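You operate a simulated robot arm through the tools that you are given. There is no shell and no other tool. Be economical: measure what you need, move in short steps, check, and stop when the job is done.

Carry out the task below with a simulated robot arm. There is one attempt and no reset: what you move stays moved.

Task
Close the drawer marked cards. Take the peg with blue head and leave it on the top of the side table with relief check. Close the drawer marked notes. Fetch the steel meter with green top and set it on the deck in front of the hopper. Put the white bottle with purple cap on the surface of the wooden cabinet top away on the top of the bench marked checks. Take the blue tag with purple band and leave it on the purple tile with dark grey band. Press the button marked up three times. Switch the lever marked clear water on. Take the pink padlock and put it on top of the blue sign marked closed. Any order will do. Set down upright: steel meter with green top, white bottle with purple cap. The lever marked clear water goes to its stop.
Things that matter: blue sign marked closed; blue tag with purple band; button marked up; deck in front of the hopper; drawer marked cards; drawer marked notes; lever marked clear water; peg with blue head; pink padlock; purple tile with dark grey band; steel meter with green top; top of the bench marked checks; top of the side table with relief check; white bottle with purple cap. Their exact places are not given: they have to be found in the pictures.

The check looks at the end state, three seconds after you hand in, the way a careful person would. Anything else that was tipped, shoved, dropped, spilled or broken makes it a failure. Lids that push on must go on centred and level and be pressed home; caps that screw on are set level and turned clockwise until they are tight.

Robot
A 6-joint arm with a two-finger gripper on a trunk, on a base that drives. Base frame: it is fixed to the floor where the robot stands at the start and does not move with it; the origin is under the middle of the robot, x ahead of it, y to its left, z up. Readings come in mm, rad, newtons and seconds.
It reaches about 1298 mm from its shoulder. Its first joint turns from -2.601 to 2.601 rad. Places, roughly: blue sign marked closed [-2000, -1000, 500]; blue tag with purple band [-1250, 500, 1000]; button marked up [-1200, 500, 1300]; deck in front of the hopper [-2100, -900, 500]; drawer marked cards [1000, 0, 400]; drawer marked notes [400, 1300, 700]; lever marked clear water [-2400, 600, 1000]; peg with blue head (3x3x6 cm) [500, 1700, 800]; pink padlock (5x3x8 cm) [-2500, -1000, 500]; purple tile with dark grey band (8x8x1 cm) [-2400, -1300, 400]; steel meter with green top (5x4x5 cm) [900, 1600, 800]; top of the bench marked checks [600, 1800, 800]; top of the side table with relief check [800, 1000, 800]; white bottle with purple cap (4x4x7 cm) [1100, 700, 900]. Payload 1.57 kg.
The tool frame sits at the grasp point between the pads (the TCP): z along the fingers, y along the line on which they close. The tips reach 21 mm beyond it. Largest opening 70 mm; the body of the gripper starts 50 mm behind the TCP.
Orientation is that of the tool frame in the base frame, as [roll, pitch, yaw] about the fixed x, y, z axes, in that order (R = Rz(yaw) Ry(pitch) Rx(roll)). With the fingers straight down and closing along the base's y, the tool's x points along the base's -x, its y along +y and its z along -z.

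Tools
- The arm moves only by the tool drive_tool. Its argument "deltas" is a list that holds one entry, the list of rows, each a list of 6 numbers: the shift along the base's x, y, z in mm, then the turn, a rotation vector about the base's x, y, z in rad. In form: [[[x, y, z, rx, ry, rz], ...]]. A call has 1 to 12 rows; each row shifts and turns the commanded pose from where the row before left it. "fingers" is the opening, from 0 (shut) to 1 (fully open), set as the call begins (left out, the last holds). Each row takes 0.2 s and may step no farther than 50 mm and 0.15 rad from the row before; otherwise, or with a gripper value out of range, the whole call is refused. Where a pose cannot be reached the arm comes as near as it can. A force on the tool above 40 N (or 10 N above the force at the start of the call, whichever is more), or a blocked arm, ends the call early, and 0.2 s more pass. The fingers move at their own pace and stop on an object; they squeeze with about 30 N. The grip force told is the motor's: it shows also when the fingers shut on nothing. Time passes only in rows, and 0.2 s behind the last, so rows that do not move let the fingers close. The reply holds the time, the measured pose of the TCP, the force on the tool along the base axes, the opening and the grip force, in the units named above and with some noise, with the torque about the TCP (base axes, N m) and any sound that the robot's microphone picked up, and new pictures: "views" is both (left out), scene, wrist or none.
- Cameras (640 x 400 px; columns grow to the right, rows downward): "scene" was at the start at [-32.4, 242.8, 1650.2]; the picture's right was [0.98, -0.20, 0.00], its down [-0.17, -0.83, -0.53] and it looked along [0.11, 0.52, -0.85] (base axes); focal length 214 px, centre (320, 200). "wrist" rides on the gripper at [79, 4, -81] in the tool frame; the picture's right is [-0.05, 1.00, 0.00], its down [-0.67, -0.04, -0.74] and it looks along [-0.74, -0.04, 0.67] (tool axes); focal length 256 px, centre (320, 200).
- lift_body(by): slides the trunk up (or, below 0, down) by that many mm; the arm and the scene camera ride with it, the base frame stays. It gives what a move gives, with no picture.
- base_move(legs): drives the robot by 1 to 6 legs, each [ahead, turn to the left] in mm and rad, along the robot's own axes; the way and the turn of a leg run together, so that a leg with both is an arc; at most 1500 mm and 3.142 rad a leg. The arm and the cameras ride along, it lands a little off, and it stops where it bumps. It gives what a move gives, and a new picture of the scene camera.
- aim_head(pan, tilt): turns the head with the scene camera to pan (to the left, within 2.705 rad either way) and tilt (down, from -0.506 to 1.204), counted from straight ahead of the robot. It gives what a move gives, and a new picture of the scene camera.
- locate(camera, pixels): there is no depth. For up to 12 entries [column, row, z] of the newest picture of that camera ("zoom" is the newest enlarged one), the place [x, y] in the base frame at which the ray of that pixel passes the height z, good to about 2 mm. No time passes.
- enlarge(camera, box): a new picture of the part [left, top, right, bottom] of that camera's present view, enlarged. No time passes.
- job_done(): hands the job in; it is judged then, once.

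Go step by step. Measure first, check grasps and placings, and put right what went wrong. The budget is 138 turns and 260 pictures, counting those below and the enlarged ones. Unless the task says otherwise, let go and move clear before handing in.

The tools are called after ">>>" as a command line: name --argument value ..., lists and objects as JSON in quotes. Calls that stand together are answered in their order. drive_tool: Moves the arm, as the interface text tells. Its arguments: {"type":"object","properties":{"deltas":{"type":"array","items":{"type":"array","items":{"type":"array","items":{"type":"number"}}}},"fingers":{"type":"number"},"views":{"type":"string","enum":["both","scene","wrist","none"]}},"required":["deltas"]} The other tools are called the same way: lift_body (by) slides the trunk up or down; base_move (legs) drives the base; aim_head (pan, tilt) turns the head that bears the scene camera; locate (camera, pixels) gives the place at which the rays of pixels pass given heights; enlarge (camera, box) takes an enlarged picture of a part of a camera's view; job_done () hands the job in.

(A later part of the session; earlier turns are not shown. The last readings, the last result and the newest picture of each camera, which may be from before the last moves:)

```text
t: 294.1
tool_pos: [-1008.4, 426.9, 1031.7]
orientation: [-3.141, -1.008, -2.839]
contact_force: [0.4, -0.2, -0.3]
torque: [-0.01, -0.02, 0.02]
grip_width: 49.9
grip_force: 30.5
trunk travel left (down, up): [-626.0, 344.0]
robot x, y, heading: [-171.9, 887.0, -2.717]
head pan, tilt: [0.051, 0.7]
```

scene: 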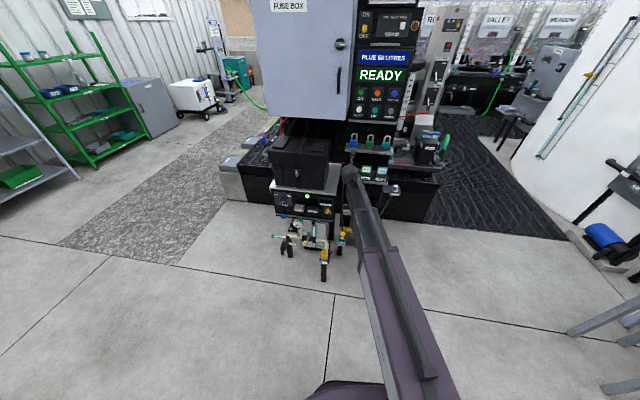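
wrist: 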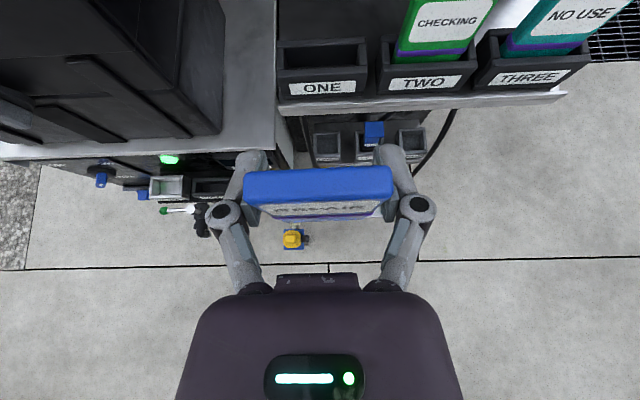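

The tag is out of its holder. I'll carry it to the tile: retract, raise, and drive back to the gravel side.

>>> drive_tool --deltas '[[[39, 21, 0, 0, 0, 0], [39, 21, 0, 0, 0, 0]]]' --views "none"

>>> lift_body --by 80

>>> base_move --legs '[[0, 0.977], [1356, 0], [0, -0.236], [1142, 0], [0, -0.733], [1432, 0]]'

```text
t: 294.7
tool_pos: [-930.9, 469.9, 1031.8]
orientation: [-3.14, -1.012, -2.838]
contact_force: [0.0, -0.1, -0.6]
torque: [0.01, 0.02, 0.01]
grip_width: 50.2
grip_force: 29.7
trunk travel left (down, up): [-626.0, 344.0]
robot x, y, heading: [-173.8, 886.5, -2.714]
head pan, tilt: [0.051, 0.7]
```

```text
t: 295.9
tool_pos: [-931.7, 468.8, 1111.8]
orientation: [-3.141, -1.011, -2.837]
contact_force: [-0.1, 0.3, -0.6]
torque: [-0.03, -0.03, 0.01]
grip_width: 49.9
grip_force: 30.2
trunk travel left (down, up): [-706.0, 264.0]
robot x, y, heading: [-171.3, 881.7, -2.713]
head pan, tilt: [0.051, 0.7]
```

```text
t: 327.0
tool_pos: [-2954.2, -2463.9, 1111.5]
orientation: [-3.141, -1.012, -2.866]
contact_force: [-0.6, 0.4, -0.5]
torque: [-0.04, 0.02, -0.01]
grip_width: 50.0
grip_force: 30.0
trunk travel left (down, up): [-706.0, 264.0]
robot x, y, heading: [-2184.2, -2066.6, -2.742]
head pan, tilt: [0.051, 0.7]
```

scene: 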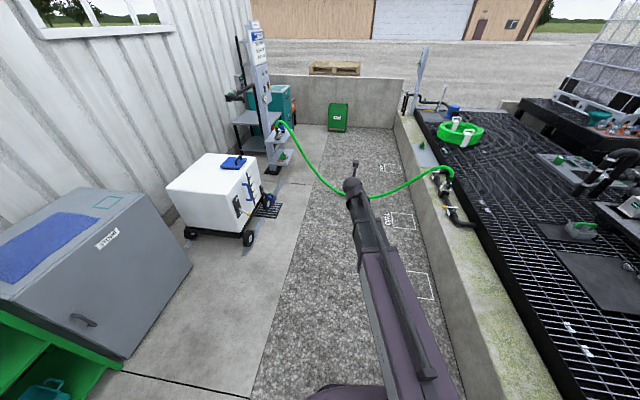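

Turning right to face the tile.

>>> base_move --legs '[[0, -1.621]]'

>>> enlarge --camera "scene" --box '[180, 150, 460, 330]'

```text
t: 333.2
tool_pos: [-2550.6, -1282.6, 1111.6]
orientation: [3.141, -1.01, 1.81]
contact_force: [0.0, -0.1, -0.8]
torque: [0.01, -0.02, -0.01]
grip_width: 50.3
grip_force: 29.7
trunk travel left (down, up): [-706.0, 264.0]
robot x, y, heading: [-2165.3, -2058.4, 1.938]
head pan, tilt: [0.051, 0.7]
```

scene: 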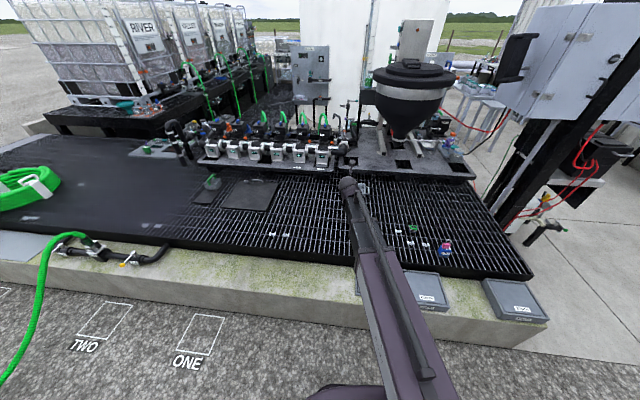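

```text
2.22 times, centred on (320, 240) of scene
```

zoom: 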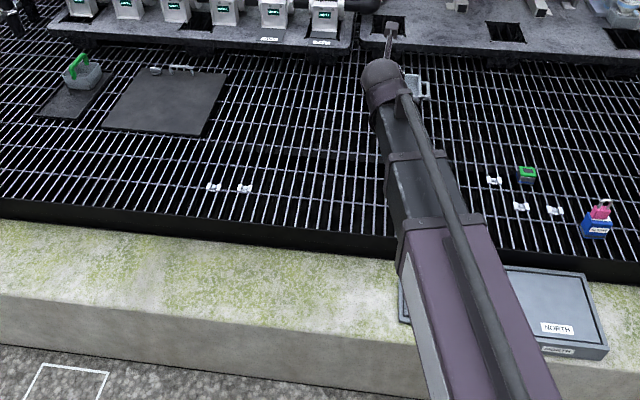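

Meter and padlock still look good. The tile is too close for the arm's minimum reach, so I'll back the base 220 mm and move the tag above the tile, viewing with the wrist camera.

>>> base_move --legs '[[-220, 0]]'

>>> lift_body --by -380

>>> drive_tool --deltas '[[[28, 30, 0, 0, 0, 0.028], [28, 30, 0, 0, 0, 0.028], [28, 30, 0, 0, 0, 0.028], [28, 30, 0, 0, 0, 0.026]]]'

```text
t: 335.1
tool_pos: [-2470.7, -1489.1, 1112.9]
orientation: [3.141, -1.013, 1.811]
contact_force: [-0.2, -0.3, -0.1]
torque: [0.01, -0.02, 0.01]
grip_width: 50.1
grip_force: 30.4
trunk travel left (down, up): [-706.0, 264.0]
robot x, y, heading: [-2086.4, -2266.8, 1.948]
head pan, tilt: [0.051, 0.7]
```

scene: 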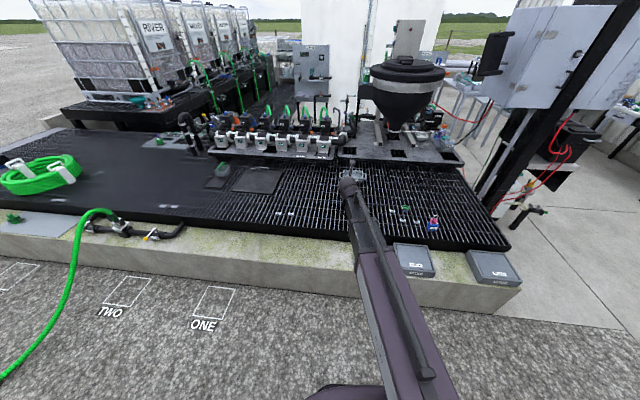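

```text
t: 338.8
tool_pos: [-2470.5, -1489.7, 732.1]
orientation: [3.141, -1.01, 1.811]
contact_force: [-0.6, 0.7, -0.5]
torque: [0.0, 0.0, 0.01]
grip_width: 49.8
grip_force: 29.4
trunk travel left (down, up): [-326.0, 644.0]
robot x, y, heading: [-2087.6, -2264.4, 1.944]
head pan, tilt: [0.051, 0.7]
```

```text
t: 339.8
tool_pos: [-2407.4, -1385.3, 733.2]
orientation: [3.133, -1.017, 1.875]
contact_force: [0.3, -1.1, 0.0]
torque: [0.02, -0.02, -0.01]
grip_width: 50.4
grip_force: 30.0
out of reach, approached as far as the arm can: row 3, 4
trunk travel left (down, up): [-326.0, 644.0]
robot x, y, heading: [-2084.9, -2262.0, 1.941]
head pan, tilt: [0.051, 0.7]
```

scene: 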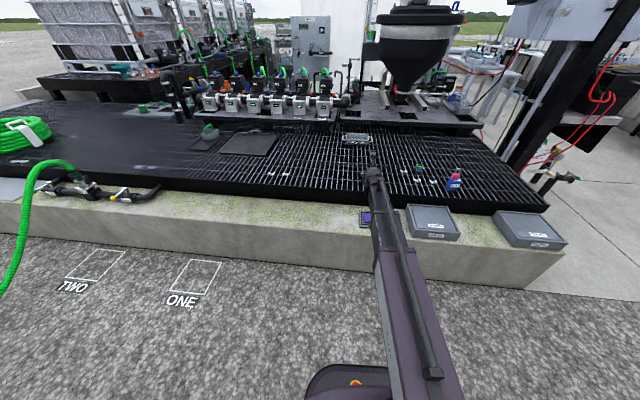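
wrist: 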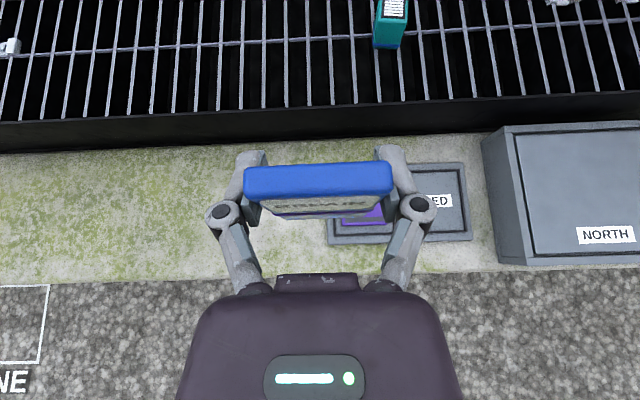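

The tile is visible at (366,217) in the scene picture. I'll zoom and triangulate it against the earlier view.

>>> enlarge --camera "scene" --box '[340, 190, 420, 240]'

>>> locate --camera "scene" --pixels '[[366, 217, 400], [366, 217, 440], [366, 217, 480]]'

>>> base_move --legs '[[-150, 0]]'

```text
8.00 times, centred on (380, 215) of scene
```

zoom: 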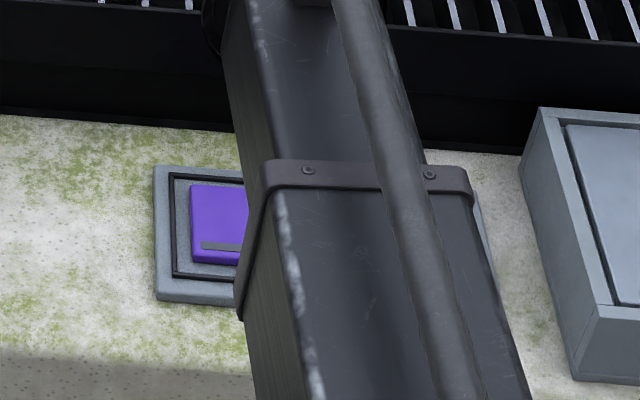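

```text
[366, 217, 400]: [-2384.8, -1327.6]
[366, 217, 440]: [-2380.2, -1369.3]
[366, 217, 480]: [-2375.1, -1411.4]
```

```text
t: 341.4
tool_pos: [-2353.1, -1526.7, 731.1]
orientation: [3.132, -1.016, 1.875]
contact_force: [0.8, -0.5, 0.2]
torque: [-0.01, 0.03, 0.0]
grip_width: 50.2
grip_force: 29.6
trunk travel left (down, up): [-326.0, 644.0]
robot x, y, heading: [-2027.7, -2406.0, 1.938]
head pan, tilt: [0.051, 0.7]
```

scene: 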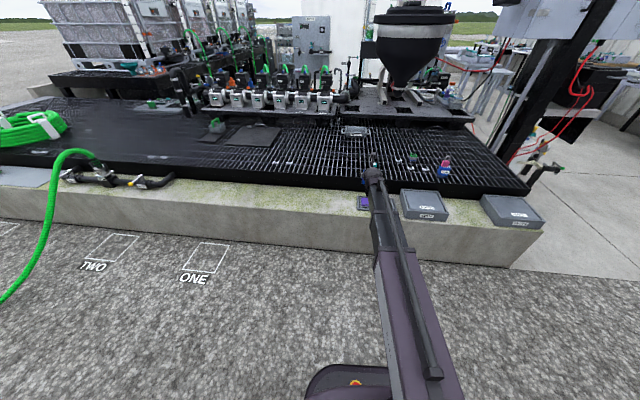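

>>> enlarge --camera "wrist" --box '[0, 0, 640, 400]'

>>> enlarge --camera "wrist" --box '[240, 0, 480, 150]'

```text
1.00 times, centred on (320, 200) of wrist (not enlarged: the box is as wide or as high as the picture)
```

zoom: 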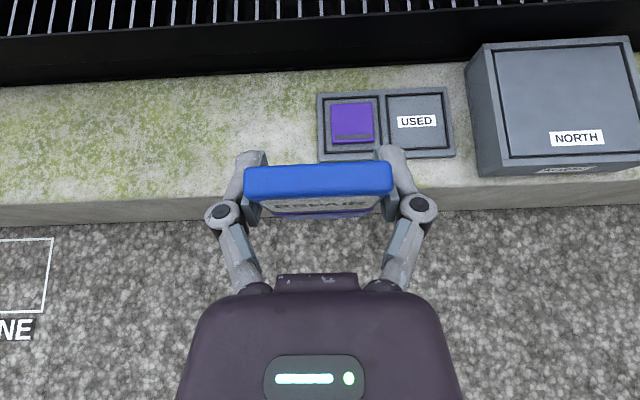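

```text
2.67 times, centred on (360, 75) of wrist
```

zoom: 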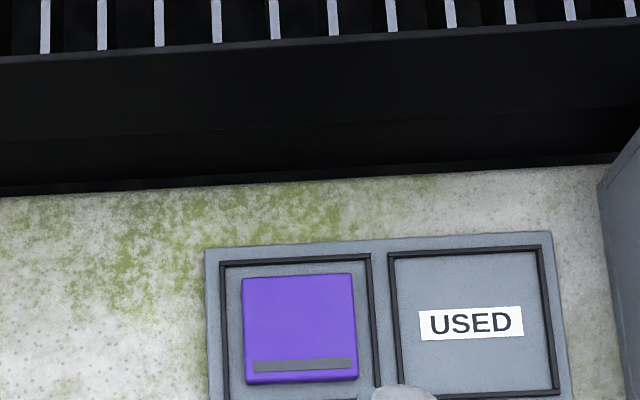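

>>> locate --camera "zoom" --pixels '[[300, 327, 380], [300, 327, 400], [243, 280, 385], [352, 272, 385], [358, 378, 385], [246, 384, 385]]'

```text
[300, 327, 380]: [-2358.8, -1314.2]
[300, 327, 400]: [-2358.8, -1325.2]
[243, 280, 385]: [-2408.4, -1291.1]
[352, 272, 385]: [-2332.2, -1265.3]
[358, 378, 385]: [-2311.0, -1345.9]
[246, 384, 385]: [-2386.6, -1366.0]
```

Tile centre is (-2359,-1317), top z≈385, 80 mm square. I'll move the tag over it and lower most of the way.

>>> drive_tool --deltas '[[[-1, 41.4, 0, 0, 0, 0.006], [-1, 41.4, 0, 0, 0, 0.006], [-1, 41.4, 0, 0, 0, 0.006], [-1, 41.4, 0, 0, 0, 0.006], [-1, 41.4, 0, 0, 0, 0.006], [0, 0, 0, 0, 0, 0]]]' --views "none"

>>> lift_body --by -255

>>> enlarge --camera "wrist" --box '[160, 80, 480, 280]'

>>> enlarge --camera "scene" --box '[320, 150, 440, 240]'

```text
t: 342.8
tool_pos: [-2417.8, -1340.9, 733.7]
orientation: [3.126, -1.02, 1.876]
contact_force: [0.2, 0.0, -0.6]
torque: [0.04, 0.03, -0.03]
grip_width: 50.2
grip_force: 29.9
out of reach, approached as far as the arm can: row 1, 2, 3, 4, 5
trunk travel left (down, up): [-326.0, 644.0]
robot x, y, heading: [-2031.0, -2408.9, 1.94]
head pan, tilt: [0.051, 0.7]
```

```text
t: 345.4
tool_pos: [-2418.5, -1341.8, 477.2]
orientation: [3.127, -1.02, 1.876]
contact_force: [-0.2, -0.9, 0.1]
torque: [-0.02, 0.0, 0.02]
grip_width: 50.1
grip_force: 30.4
trunk travel left (down, up): [-71.0, 899.0]
robot x, y, heading: [-2028.8, -2405.6, 1.939]
head pan, tilt: [0.051, 0.7]
```

```text
2.00 times, centred on (320, 180) of wrist
```

zoom: 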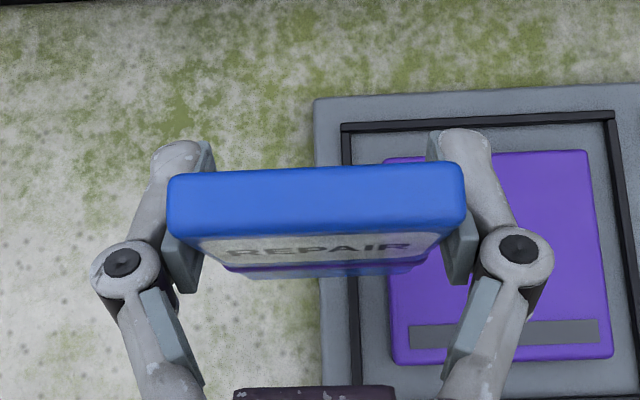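

```text
4.44 times, centred on (380, 195) of scene
```

zoom: 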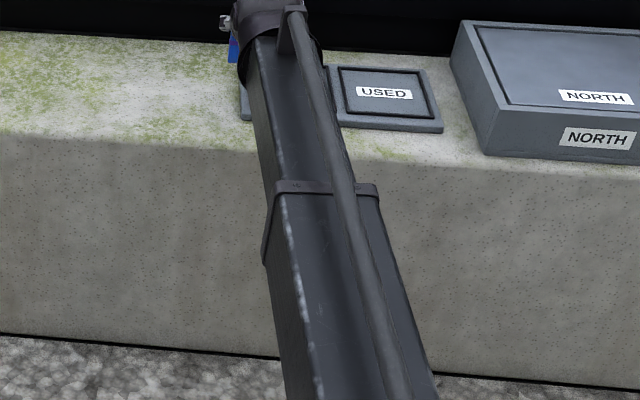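

The arm's wrist limit blocks rotating right, so the tag is about 60 mm left of the tile. A small base turn of -0.055 rad will bring it over the tile centre.

>>> base_move --legs '[[0, -0.055]]'

>>> enlarge --camera "wrist" --box '[160, 80, 480, 280]'

```text
t: 346.3
tool_pos: [-2357.4, -1321.5, 477.6]
orientation: [3.125, -1.019, 1.818]
contact_force: [0.4, 0.3, -0.4]
torque: [0.0, -0.01, 0.0]
grip_width: 50.1
grip_force: 30.8
trunk travel left (down, up): [-71.0, 899.0]
robot x, y, heading: [-2026.8, -2406.0, 1.89]
head pan, tilt: [0.051, 0.7]
```

scene: 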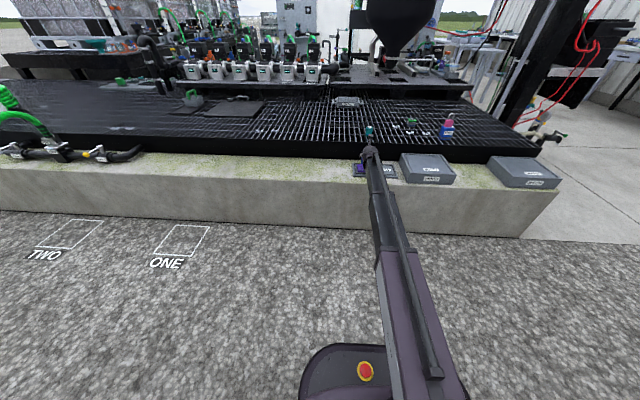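

```text
2.00 times, centred on (320, 180) of wrist
```

zoom: 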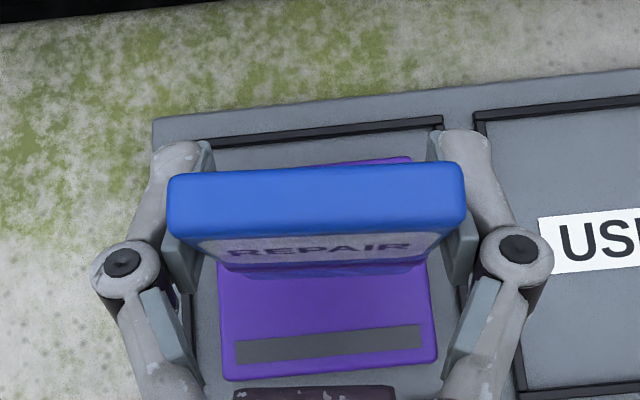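

The tag is centred over the purple tile. I'll lower in steps watching the force.

>>> lift_body --by -22

>>> lift_body --by -6

>>> lift_body --by -5

```text
t: 346.9
tool_pos: [-2357.0, -1321.5, 455.0]
orientation: [3.126, -1.021, 1.82]
contact_force: [-0.4, 0.4, -0.1]
torque: [-0.04, 0.0, 0.02]
grip_width: 50.2
grip_force: 30.5
trunk travel left (down, up): [-49.0, 921.0]
robot x, y, heading: [-2025.1, -2408.5, 1.89]
head pan, tilt: [0.051, 0.7]
```

```text
t: 347.5
tool_pos: [-2355.3, -1321.3, 452.2]
orientation: [3.127, -1.025, 1.819]
contact_force: [0.2, 2.0, 15.9]
torque: [-0.02, 0.14, -0.04]
grip_width: 50.2
grip_force: 30.0
trunk travel left (down, up): [-43.0, 927.0]
robot x, y, heading: [-2032.0, -2404.2, 1.894]
head pan, tilt: [0.051, 0.7]
```

```text
t: 348.0
tool_pos: [-2356.5, -1321.8, 447.3]
orientation: [3.124, -1.022, 1.816]
contact_force: [0.9, 1.7, 18.1]
torque: [-0.05, 0.1, 0.0]
grip_width: 50.0
grip_force: 30.0
trunk travel left (down, up): [-38.0, 932.0]
robot x, y, heading: [-2029.4, -2405.9, 1.891]
head pan, tilt: [0.051, 0.7]
```

Contact, 16–18 N: the bottom edge is flush on the tile. I'll check the view and then release.

>>> enlarge --camera "wrist" --box '[160, 80, 480, 280]'

>>> drive_tool --deltas '[[[0, 0, 0, 0, 0, 0], [0, 0, 0, 0, 0, 0], [0, 0, 0, 0, 0, 0]]]' --fingers 1 --views "wrist"

```text
2.00 times, centred on (320, 180) of wrist
```

zoom: 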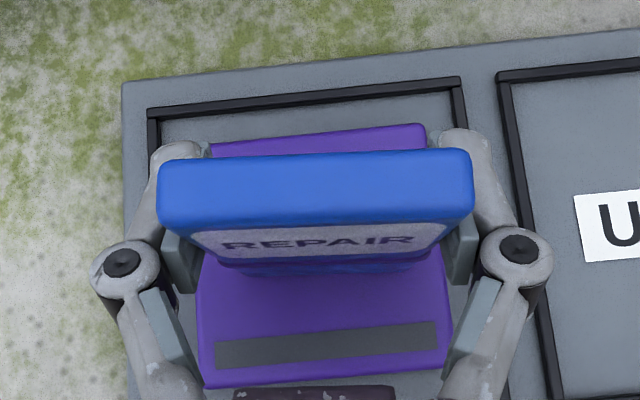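

```text
t: 348.8
tool_pos: [-2356.9, -1321.9, 444.5]
orientation: [3.126, -1.021, 1.819]
contact_force: [1.0, -0.2, -0.9]
torque: [0.01, 0.0, -0.01]
grip_width: 70.1
grip_force: 0.0
trunk travel left (down, up): [-38.0, 932.0]
robot x, y, heading: [-2033.4, -2406.4, 1.895]
head pan, tilt: [0.051, 0.7]
```

wrist: 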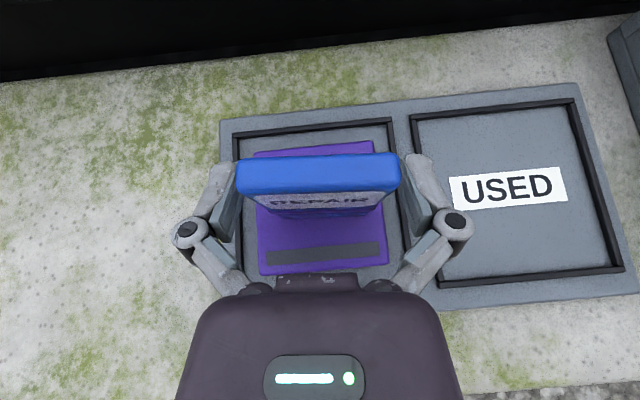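

The tag stands on the tile. I'll raise straight up to clear it and verify.

>>> lift_body --by 150

>>> enlarge --camera "wrist" --box '[0, 0, 640, 400]'

```text
t: 350.6
tool_pos: [-2357.3, -1320.6, 595.2]
orientation: [3.126, -1.02, 1.819]
contact_force: [1.1, 0.7, 0.2]
torque: [-0.04, 0.01, 0.04]
grip_width: 70.0
grip_force: 0.0
trunk travel left (down, up): [-188.0, 782.0]
robot x, y, heading: [-2031.9, -2405.6, 1.893]
head pan, tilt: [0.051, 0.7]
```

```text
1.00 times, centred on (320, 200) of wrist (not enlarged: the box is as wide or as high as the picture)
```

zoom: 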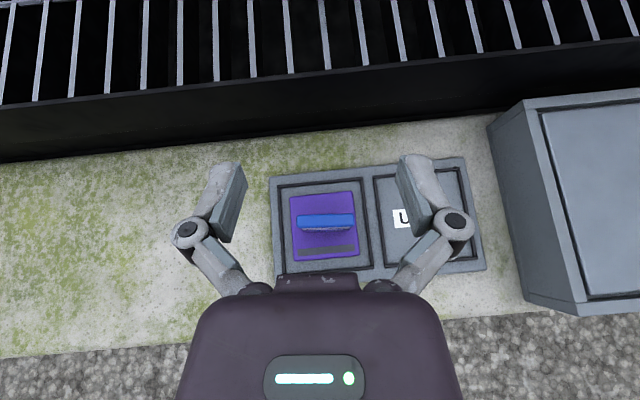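

The tag stands centred on the purple tile. Last is the clear water lever: I'll retract and raise, then drive round to (-1450,1200) and face the tower.

>>> lift_body --by 390

>>> drive_tool --deltas '[[[14.5, -46.5, 0, 0, 0, 0], [14.5, -46.5, 0, 0, 0, 0], [14.5, -46.5, 0, 0, 0, 0], [14.5, -46.5, 0, 0, 0, 0]]]' --fingers 0 --views "none"

>>> base_move --legs '[[0, -1.239], [1487, 0], [0, 0.512], [1142, 0], [0, 0.298], [1408, 0]]'

>>> aim_head --pan 1.4 --tilt 0.5

```text
t: 354.3
tool_pos: [-2356.5, -1321.0, 984.1]
orientation: [3.126, -1.021, 1.818]
contact_force: [-1.0, 0.2, -0.2]
torque: [0.02, 0.02, -0.02]
grip_width: 69.8
grip_force: 0.0
trunk travel left (down, up): [-578.0, 392.0]
robot x, y, heading: [-2026.6, -2408.9, 1.887]
head pan, tilt: [0.051, 0.7]
```

```text
t: 355.3
tool_pos: [-2298.6, -1510.4, 984.6]
orientation: [3.125, -1.019, 1.817]
contact_force: [-0.4, 1.0, 0.3]
torque: [-0.01, 0.0, 0.02]
grip_width: 0.0
grip_force: 28.1
trunk travel left (down, up): [-578.0, 392.0]
robot x, y, heading: [-2030.2, -2404.9, 1.888]
head pan, tilt: [0.051, 0.7]
```

```text
t: 387.4
tool_pos: [-78.2, 1880.9, 985.4]
orientation: [3.126, -1.02, 1.381]
contact_force: [-0.3, 0.0, 0.0]
torque: [-0.01, 0.0, -0.01]
grip_width: 0.0
grip_force: 28.8
trunk travel left (down, up): [-578.0, 392.0]
robot x, y, heading: [-210.4, 954.7, 1.447]
head pan, tilt: [0.051, 0.7]
```

scene: 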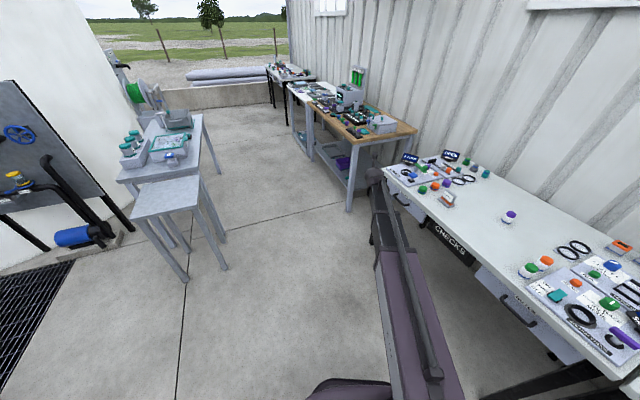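

```text
t: 388.9
tool_pos: [-76.6, 1880.6, 985.5]
orientation: [3.125, -1.019, 1.38]
contact_force: [-0.5, 0.9, 0.5]
torque: [0.03, 0.0, 0.01]
grip_width: 0.0
grip_force: 28.8
trunk travel left (down, up): [-578.0, 392.0]
robot x, y, heading: [-213.5, 951.1, 1.449]
head pan, tilt: [1.4, 0.499]
```

scene: 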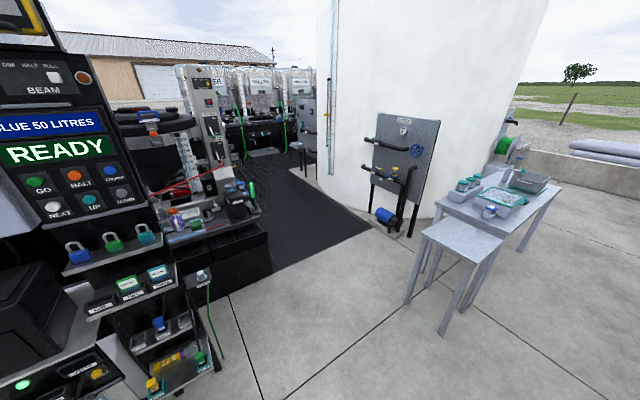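

>>> locate --camera "scene" --pixels '[[444, 334, 0], [408, 302, 0], [272, 272, 0], [222, 372, 0], [370, 230, 0], [385, 225, 0], [218, 163, 900], [410, 236, 0], [262, 205, 500]]'

>>> enlarge --camera "scene" --box '[140, 50, 280, 210]'

```text
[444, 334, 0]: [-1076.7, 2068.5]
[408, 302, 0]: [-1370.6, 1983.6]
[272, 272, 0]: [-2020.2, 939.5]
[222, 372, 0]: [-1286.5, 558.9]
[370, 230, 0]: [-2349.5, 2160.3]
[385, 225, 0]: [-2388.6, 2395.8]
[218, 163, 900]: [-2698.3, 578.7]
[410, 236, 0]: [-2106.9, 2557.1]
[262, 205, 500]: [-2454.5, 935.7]
```

```text
2.50 times, centred on (210, 130) of scene
```

zoom: 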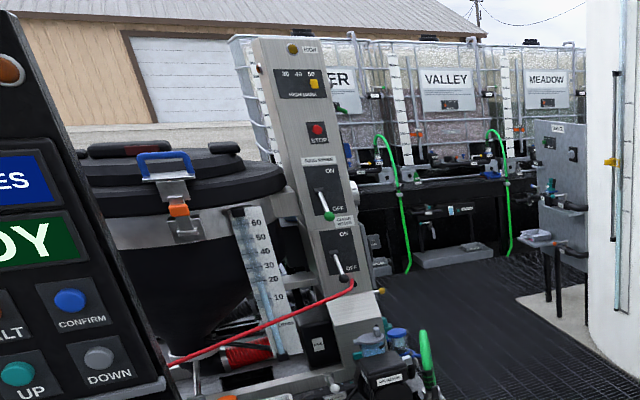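

Clear floor around (-1450,1200). Driving there and turning toward the tower.

>>> base_move --legs '[[0, 1.494], [1262, 0], [0, 0.65]]'

>>> aim_head --pan 0.1 --tilt 0.6

>>> enlarge --camera "scene" --box '[230, 60, 430, 200]'

```text
t: 404.7
tool_pos: [-2311.2, 786.6, 985.3]
orientation: [3.122, -1.021, -2.756]
contact_force: [-0.4, -0.2, 1.1]
torque: [0.03, -0.02, -0.04]
grip_width: 0.0
grip_force: 28.7
trunk travel left (down, up): [-578.0, 392.0]
robot x, y, heading: [-1454.6, 1176.3, -2.691]
head pan, tilt: [1.4, 0.499]
```

scene: 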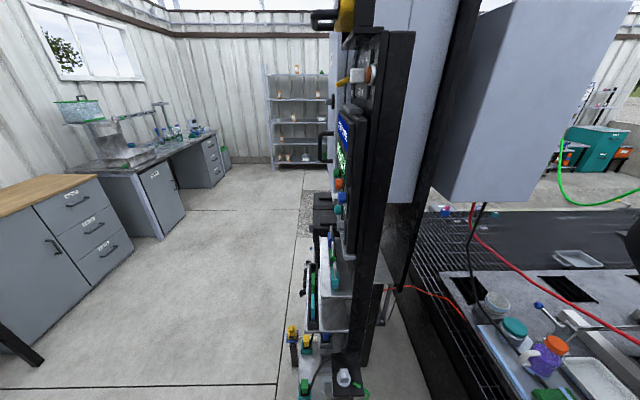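

```text
t: 406.1
tool_pos: [-2311.0, 786.3, 985.3]
orientation: [3.125, -1.022, -2.758]
contact_force: [-0.7, -0.3, -0.4]
torque: [-0.02, -0.01, -0.01]
grip_width: 0.1
grip_force: 28.7
trunk travel left (down, up): [-578.0, 392.0]
robot x, y, heading: [-1456.4, 1175.0, -2.685]
head pan, tilt: [0.099, 0.6]
```

scene: 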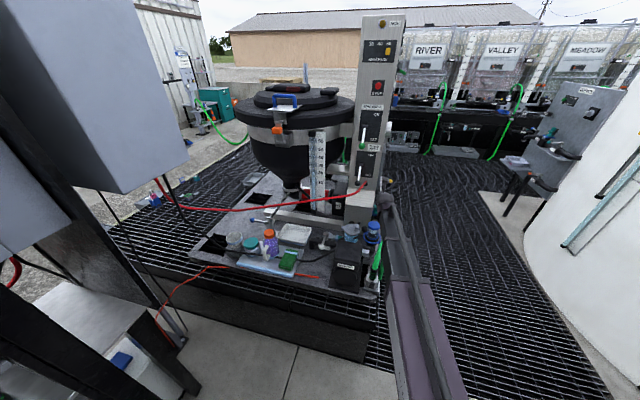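

```text
2.86 times, centred on (330, 130) of scene
```

zoom: 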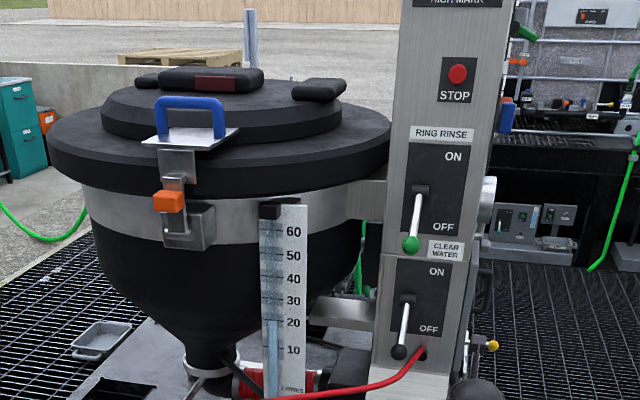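

The CLEAR WATER lever has its pivot at zoom (410,298) and black knob at (399,352). I'll raise the trunk 300 mm and view again to triangulate.

>>> locate --camera "zoom" --pixels '[[399, 352, 1000], [399, 352, 900], [410, 298, 1000], [410, 298, 900], [397, 260, 1000], [397, 260, 900], [449, 263, 1000], [449, 263, 900]]'

>>> lift_body --by 300

>>> enlarge --camera "scene" --box '[280, 120, 440, 240]'

```text
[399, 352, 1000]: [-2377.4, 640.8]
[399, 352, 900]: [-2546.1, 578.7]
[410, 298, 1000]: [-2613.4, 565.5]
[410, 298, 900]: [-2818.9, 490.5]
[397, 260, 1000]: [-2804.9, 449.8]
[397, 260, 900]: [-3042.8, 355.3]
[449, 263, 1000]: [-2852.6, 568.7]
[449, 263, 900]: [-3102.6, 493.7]
```

```text
t: 409.1
tool_pos: [-2311.3, 786.0, 1285.0]
orientation: [3.123, -1.022, -2.757]
contact_force: [-0.1, 0.6, 0.8]
torque: [0.02, 0.0, 0.03]
grip_width: 0.0
grip_force: 29.3
trunk travel left (down, up): [-878.0, 92.0]
robot x, y, heading: [-1453.4, 1176.8, -2.693]
head pan, tilt: [0.099, 0.6]
```

```text
3.33 times, centred on (360, 180) of scene
```

zoom: 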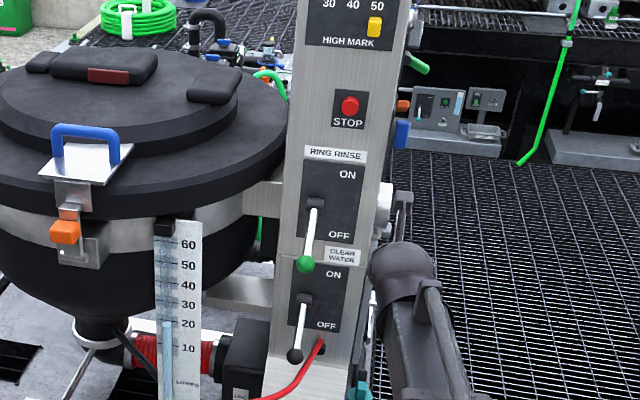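

>>> locate --camera "zoom" --pixels '[[295, 356, 1000], [295, 356, 900], [307, 300, 1000], [307, 300, 900], [294, 262, 1000], [294, 262, 900], [345, 266, 1000], [345, 266, 900]]'

```text
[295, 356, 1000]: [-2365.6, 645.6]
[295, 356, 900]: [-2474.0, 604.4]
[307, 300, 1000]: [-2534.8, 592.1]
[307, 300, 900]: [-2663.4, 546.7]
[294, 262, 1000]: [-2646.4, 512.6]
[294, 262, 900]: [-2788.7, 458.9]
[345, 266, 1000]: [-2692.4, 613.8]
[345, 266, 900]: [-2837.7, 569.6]
```

Triangulated: pivot at about (-2403,642,1102) and knob at (-2344,653,1020), so the lever points out and down. I'll bring the closed fingers in horizontally below the knob and raise the trunk to swing it up. First I'll level the tool in front of it.

>>> drive_tool --deltas '[[[9.5, -17.7, 22.6, -0.0366, 0.132, -0.0275], [9.5, -17.7, 24, -0.0366, 0.132, -0.0275], [9.5, -17.7, 24.9, -0.0366, 0.132, -0.0275], [9.5, -17.7, 25.4, -0.0366, 0.132, -0.0275], [9.5, -17.7, 0, 0, 0, 0], [9.5, -17.7, 0, 0, 0, 0]]]' --fingers 0

```text
t: 410.5
tool_pos: [-2254.3, 679.4, 1381.7]
orientation: [1.65, -1.543, -1.404]
contact_force: [0.2, -0.1, -0.3]
torque: [-0.01, 0.01, 0.0]
grip_width: 0.1
grip_force: 28.2
trunk travel left (down, up): [-878.0, 92.0]
robot x, y, heading: [-1455.9, 1171.9, -2.688]
head pan, tilt: [0.099, 0.6]
```

scene: 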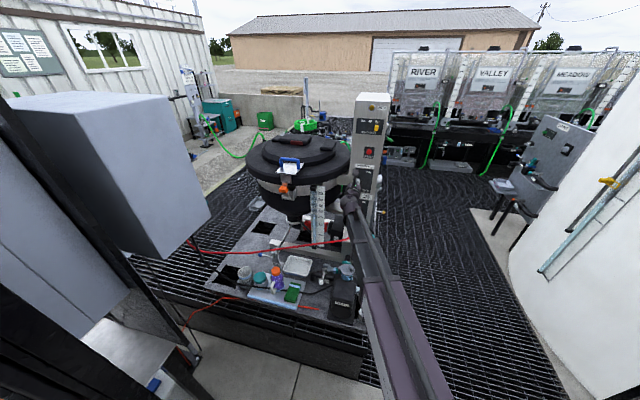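
wrist: 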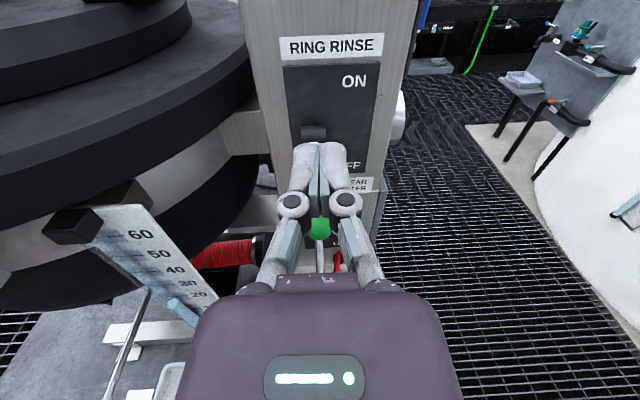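

Well aligned with the tower face. I'll lower 250 mm first and check the surroundings.

>>> lift_body --by -250

>>> enlarge --camera "wrist" --box '[0, 0, 640, 400]'

>>> enlarge --camera "scene" --box '[280, 70, 440, 190]'

```text
t: 413.1
tool_pos: [-2255.4, 680.1, 1130.9]
orientation: [1.668, -1.541, -1.426]
contact_force: [1.1, -0.5, 0.9]
torque: [-0.02, 0.02, -0.02]
grip_width: 0.0
grip_force: 28.7
trunk travel left (down, up): [-628.0, 342.0]
robot x, y, heading: [-1458.5, 1176.3, -2.689]
head pan, tilt: [0.099, 0.6]
```

```text
1.00 times, centred on (320, 200) of wrist (not enlarged: the box is as wide or as high as the picture)
```

zoom: 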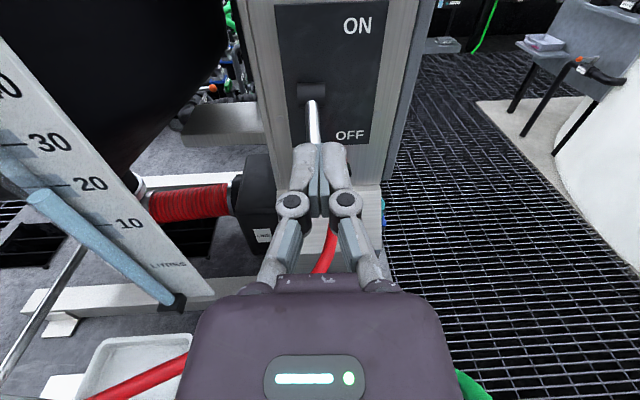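

```text
3.33 times, centred on (360, 130) of scene
```

zoom: 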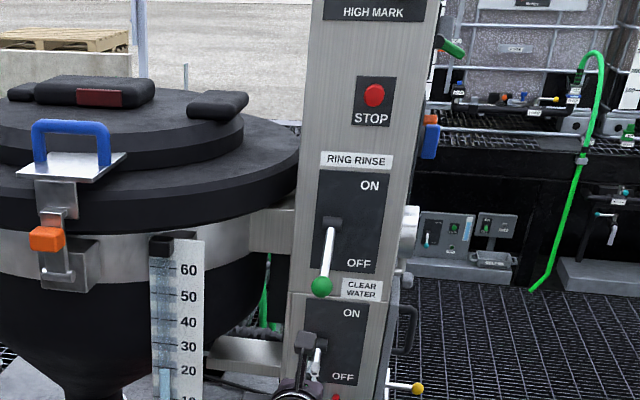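

The red hose passes below; I'll lower 70 mm more and check its clearance.

>>> lift_body --by -70

>>> enlarge --camera "wrist" --box '[80, 50, 560, 350]'

>>> enlarge --camera "scene" --box '[300, 70, 420, 170]'

```text
t: 414.2
tool_pos: [-2253.8, 680.5, 1061.2]
orientation: [1.666, -1.541, -1.422]
contact_force: [0.0, 0.4, -1.0]
torque: [0.0, -0.01, 0.0]
grip_width: 0.0
grip_force: 28.7
trunk travel left (down, up): [-558.0, 412.0]
robot x, y, heading: [-1455.4, 1175.2, -2.692]
head pan, tilt: [0.099, 0.6]
```

```text
1.33 times, centred on (320, 200) of wrist
```

zoom: 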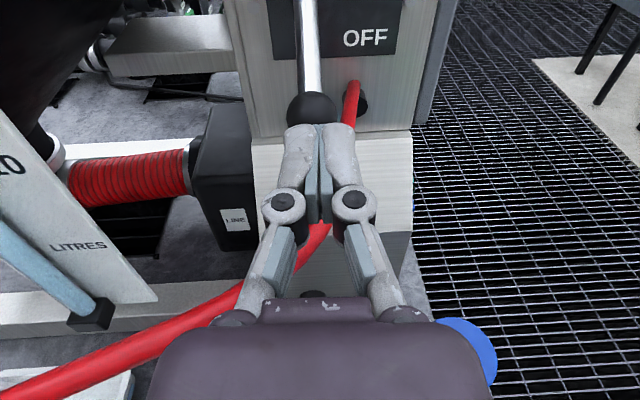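

```text
4.00 times, centred on (360, 120) of scene
```

zoom: 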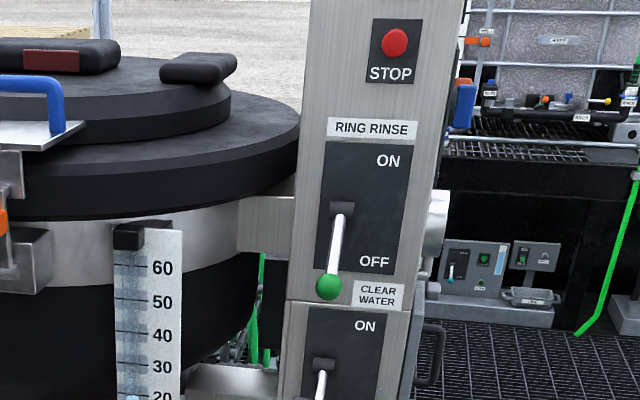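

The red hose leaves the panel just below the knob (z≈995), so going in under the knob is risky. Instead I'll come in from the right at 45°, crossing under the lever stick near its pivot (z≈1032), well above the hose. First I yaw the tool left 45° at a stand-off.

>>> drive_tool --deltas '[[[-9.5, 12.1, 0, 0, 0, 0.131], [-9.5, 12.1, 0, 0, 0, 0.131], [-9.5, 12.1, 0, 0, 0, 0.131], [-9.5, 12.1, 0, 0, 0, 0.131], [-9.5, 12.1, 0, 0, 0, 0.131], [-9.5, 12.1, 0, 0, 0, 0.131]]]' --views "none"

>>> lift_body --by -28

>>> enlarge --camera "wrist" --box '[160, 0, 480, 240]'

>>> enlarge --camera "scene" --box '[300, 60, 420, 150]'

```text
t: 415.6
tool_pos: [-2311.4, 753.1, 1061.4]
orientation: [1.678, -1.542, -0.646]
contact_force: [-0.2, -0.2, 0.0]
torque: [-0.02, 0.01, -0.01]
grip_width: 0.2
grip_force: 28.9
trunk travel left (down, up): [-558.0, 412.0]
robot x, y, heading: [-1459.7, 1174.7, -2.684]
head pan, tilt: [0.099, 0.6]
```

```text
t: 416.3
tool_pos: [-2310.1, 752.7, 1034.6]
orientation: [1.672, -1.542, -0.641]
contact_force: [0.5, 0.0, 1.1]
torque: [0.01, 0.05, 0.01]
grip_width: 0.1
grip_force: 28.1
trunk travel left (down, up): [-530.0, 440.0]
robot x, y, heading: [-1456.5, 1175.4, -2.694]
head pan, tilt: [0.099, 0.6]
```

```text
1.67 times, centred on (320, 120) of wrist
```

zoom: 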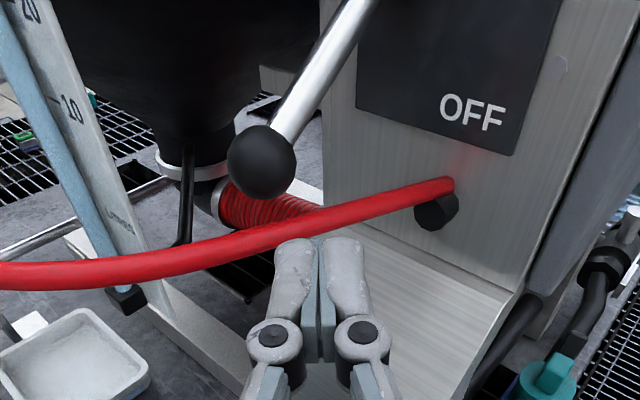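

```text
4.44 times, centred on (360, 105) of scene
```

zoom: 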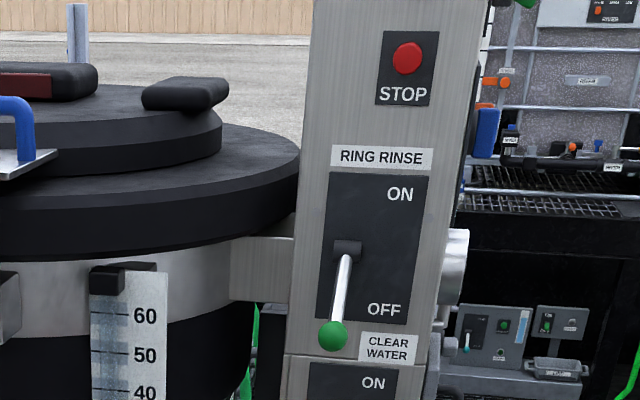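

Clear picture: the path ahead passes about 20 mm under the stick, 26 mm right of the knob, and about 20 mm above the hose. I'll advance 118 mm.

>>> drive_tool --deltas '[[[-9.9, -17.4, 0, 0, 0, 0], [-9.9, -17.4, 0, 0, 0, 0], [-9.9, -17.4, 0, 0, 0, 0], [-9.9, -17.4, 0, 0, 0, 0], [-9.9, -17.4, 0, 0, 0, 0], [-8.5, -15, 0, 0, 0, 0]]]' --views "wrist"

```text
t: 417.6
tool_pos: [-2362.9, 675.5, 1033.0]
orientation: [1.627, -1.542, -0.609]
contact_force: [-2.7, 11.7, 3.4]
torque: [-0.12, -0.04, -0.02]
grip_width: 0.0
grip_force: 28.7
trunk travel left (down, up): [-530.0, 440.0]
robot x, y, heading: [-1454.7, 1175.6, -2.691]
head pan, tilt: [0.099, 0.6]
stopped in row 6: the force on the tool passed its limit at 50 N (the readings are from after the stop); the commanded pose is now the measured one
```

wrist: 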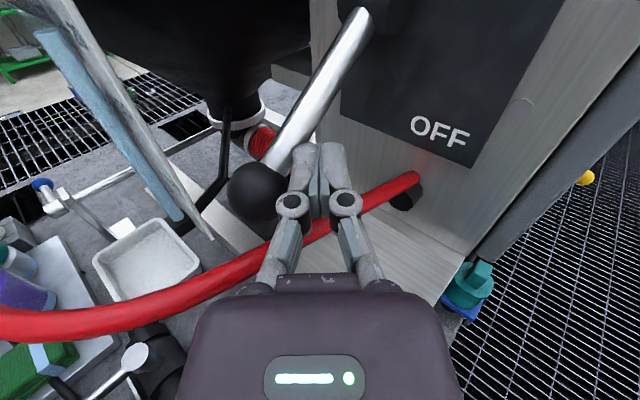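

The finger touched the stick's side (force along e); it is slightly too high there. I'll back off 25 mm, lower 8 mm, shift 10 mm closer to the panel, and advance again.

>>> drive_tool --deltas '[[[6, 11, 0, 0, 0, 0], [6.3, 11, 0, 0, 0, 0]]]' --views "none"

>>> lift_body --by -8

>>> drive_tool --deltas '[[[-9.6, -2.7, 0, 0, 0, 0], [-6.5, -11.5, 0, 0, 0, 0], [-5.5, -9.6, 0, 0, 0, 0], [-5, -8.7, 0, 0, 0, 0]]]' --views "wrist"

```text
t: 418.2
tool_pos: [-2348.0, 693.8, 1034.2]
orientation: [1.679, -1.54, -0.657]
contact_force: [0.0, -1.0, 0.2]
torque: [-0.03, 0.01, -0.03]
grip_width: 0.0
grip_force: 28.4
trunk travel left (down, up): [-530.0, 440.0]
robot x, y, heading: [-1457.6, 1174.0, -2.691]
head pan, tilt: [0.099, 0.6]
```

```text
t: 418.8
tool_pos: [-2350.4, 694.2, 1026.1]
orientation: [1.674, -1.538, -0.653]
contact_force: [0.3, -0.1, -0.4]
torque: [0.0, 0.01, -0.04]
grip_width: 0.0
grip_force: 28.8
trunk travel left (down, up): [-522.0, 448.0]
robot x, y, heading: [-1455.5, 1178.5, -2.691]
head pan, tilt: [0.099, 0.6]
```

```text
t: 419.8
tool_pos: [-2377.3, 660.9, 1026.3]
orientation: [1.676, -1.54, -0.656]
contact_force: [0.7, 0.4, 0.4]
torque: [-0.01, -0.01, 0.03]
grip_width: 0.1
grip_force: 28.9
trunk travel left (down, up): [-522.0, 448.0]
robot x, y, heading: [-1454.4, 1174.3, -2.689]
head pan, tilt: [0.099, 0.6]
```

wrist: 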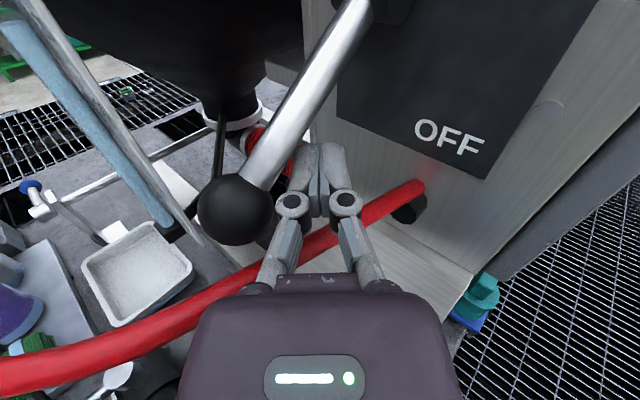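

No contact now. I'll slide about 15 mm further left (-e) so the finger lies well under the stick.

>>> drive_tool --deltas '[[[1.3, -4.8, 0, 0, 0, 0], [1.3, -4.8, 0, 0, 0, 0], [1.3, -4.8, 0, 0, 0, 0]]]' --views "wrist"

```text
t: 420.6
tool_pos: [-2376.0, 652.7, 1027.3]
orientation: [1.641, -1.541, -0.627]
contact_force: [-10.8, 34.0, -3.7]
torque: [-0.01, 0.02, 0.9]
grip_width: 0.1
grip_force: 28.7
trunk travel left (down, up): [-522.0, 448.0]
robot x, y, heading: [-1455.0, 1172.5, -2.689]
head pan, tilt: [0.099, 0.6]
```

wrist: 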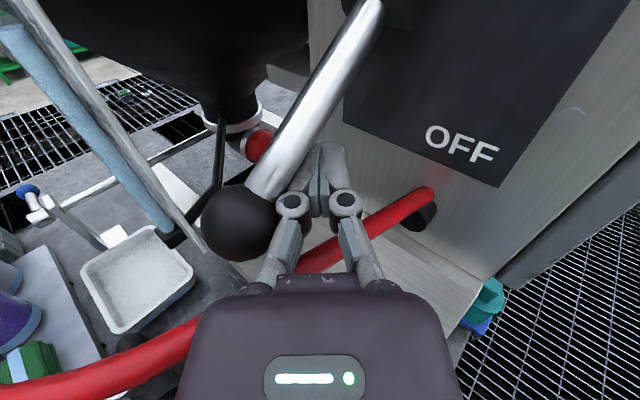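

Side contact is with the knob against the finger knuckle. The tip is already under the stick near its root, so I'll ease back 7 mm (+e) and raise the trunk to lift the lever.

>>> drive_tool --deltas '[[[-1, 3.5, 0, 0, 0, 0], [-1, 3.5, 0, 0, 0, 0]]]' --views "none"

>>> lift_body --by 40

>>> enlarge --camera "wrist" --box '[160, 0, 480, 240]'

```text
t: 421.1
tool_pos: [-2375.6, 653.5, 1025.3]
orientation: [1.658, -1.542, -0.635]
contact_force: [-16.9, 6.8, 6.4]
torque: [0.07, -0.17, 0.34]
grip_width: 0.2
grip_force: 28.8
trunk travel left (down, up): [-522.0, 448.0]
robot x, y, heading: [-1456.1, 1176.5, -2.689]
head pan, tilt: [0.099, 0.6]
```

```text
t: 422.0
tool_pos: [-2374.9, 653.2, 1066.0]
orientation: [1.675, -1.538, -0.654]
contact_force: [0.6, -0.4, -0.1]
torque: [0.02, 0.01, 0.0]
grip_width: 0.0
grip_force: 28.7
trunk travel left (down, up): [-562.0, 408.0]
robot x, y, heading: [-1452.6, 1175.4, -2.693]
head pan, tilt: [0.099, 0.6]
```

```text
1.67 times, centred on (320, 120) of wrist
```

zoom: 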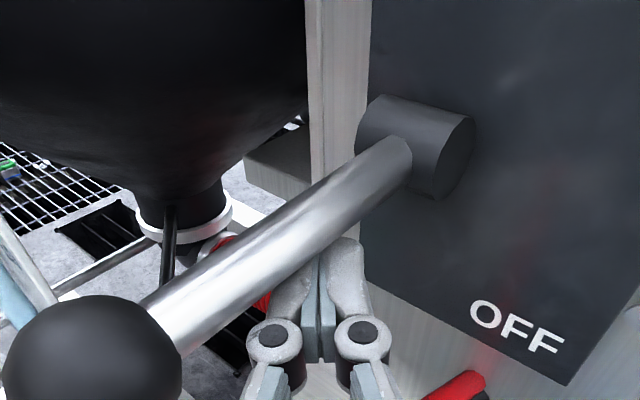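

The lever is riding on the finger and rotating up easily. I'll continue raising.

>>> lift_body --by 35

>>> enlarge --camera "wrist" --box '[0, 0, 640, 400]'

```text
t: 422.6
tool_pos: [-2374.6, 654.4, 1094.0]
orientation: [1.85, -1.53, -0.828]
contact_force: [3.7, 3.7, -17.8]
torque: [0.23, -0.25, -0.02]
grip_width: 0.1
grip_force: 28.5
trunk travel left (down, up): [-593.0, 377.0]
robot x, y, heading: [-1455.4, 1172.2, -2.686]
head pan, tilt: [0.099, 0.6]
stopped: the force on the tool passed its limit at 51 N (the readings are from after the stop); the commanded pose is now the measured one
```

```text
1.00 times, centred on (320, 200) of wrist (not enlarged: the box is as wide or as high as the picture)
```

zoom: 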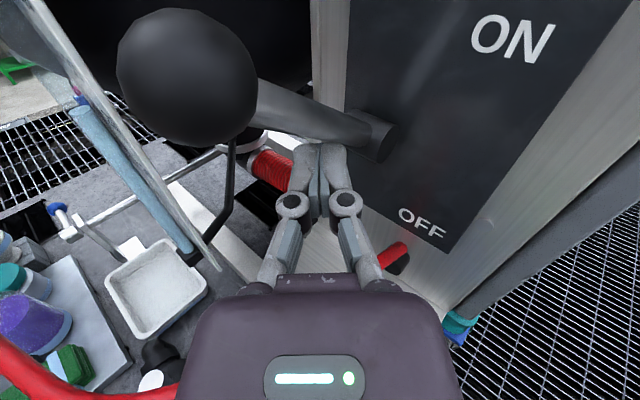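

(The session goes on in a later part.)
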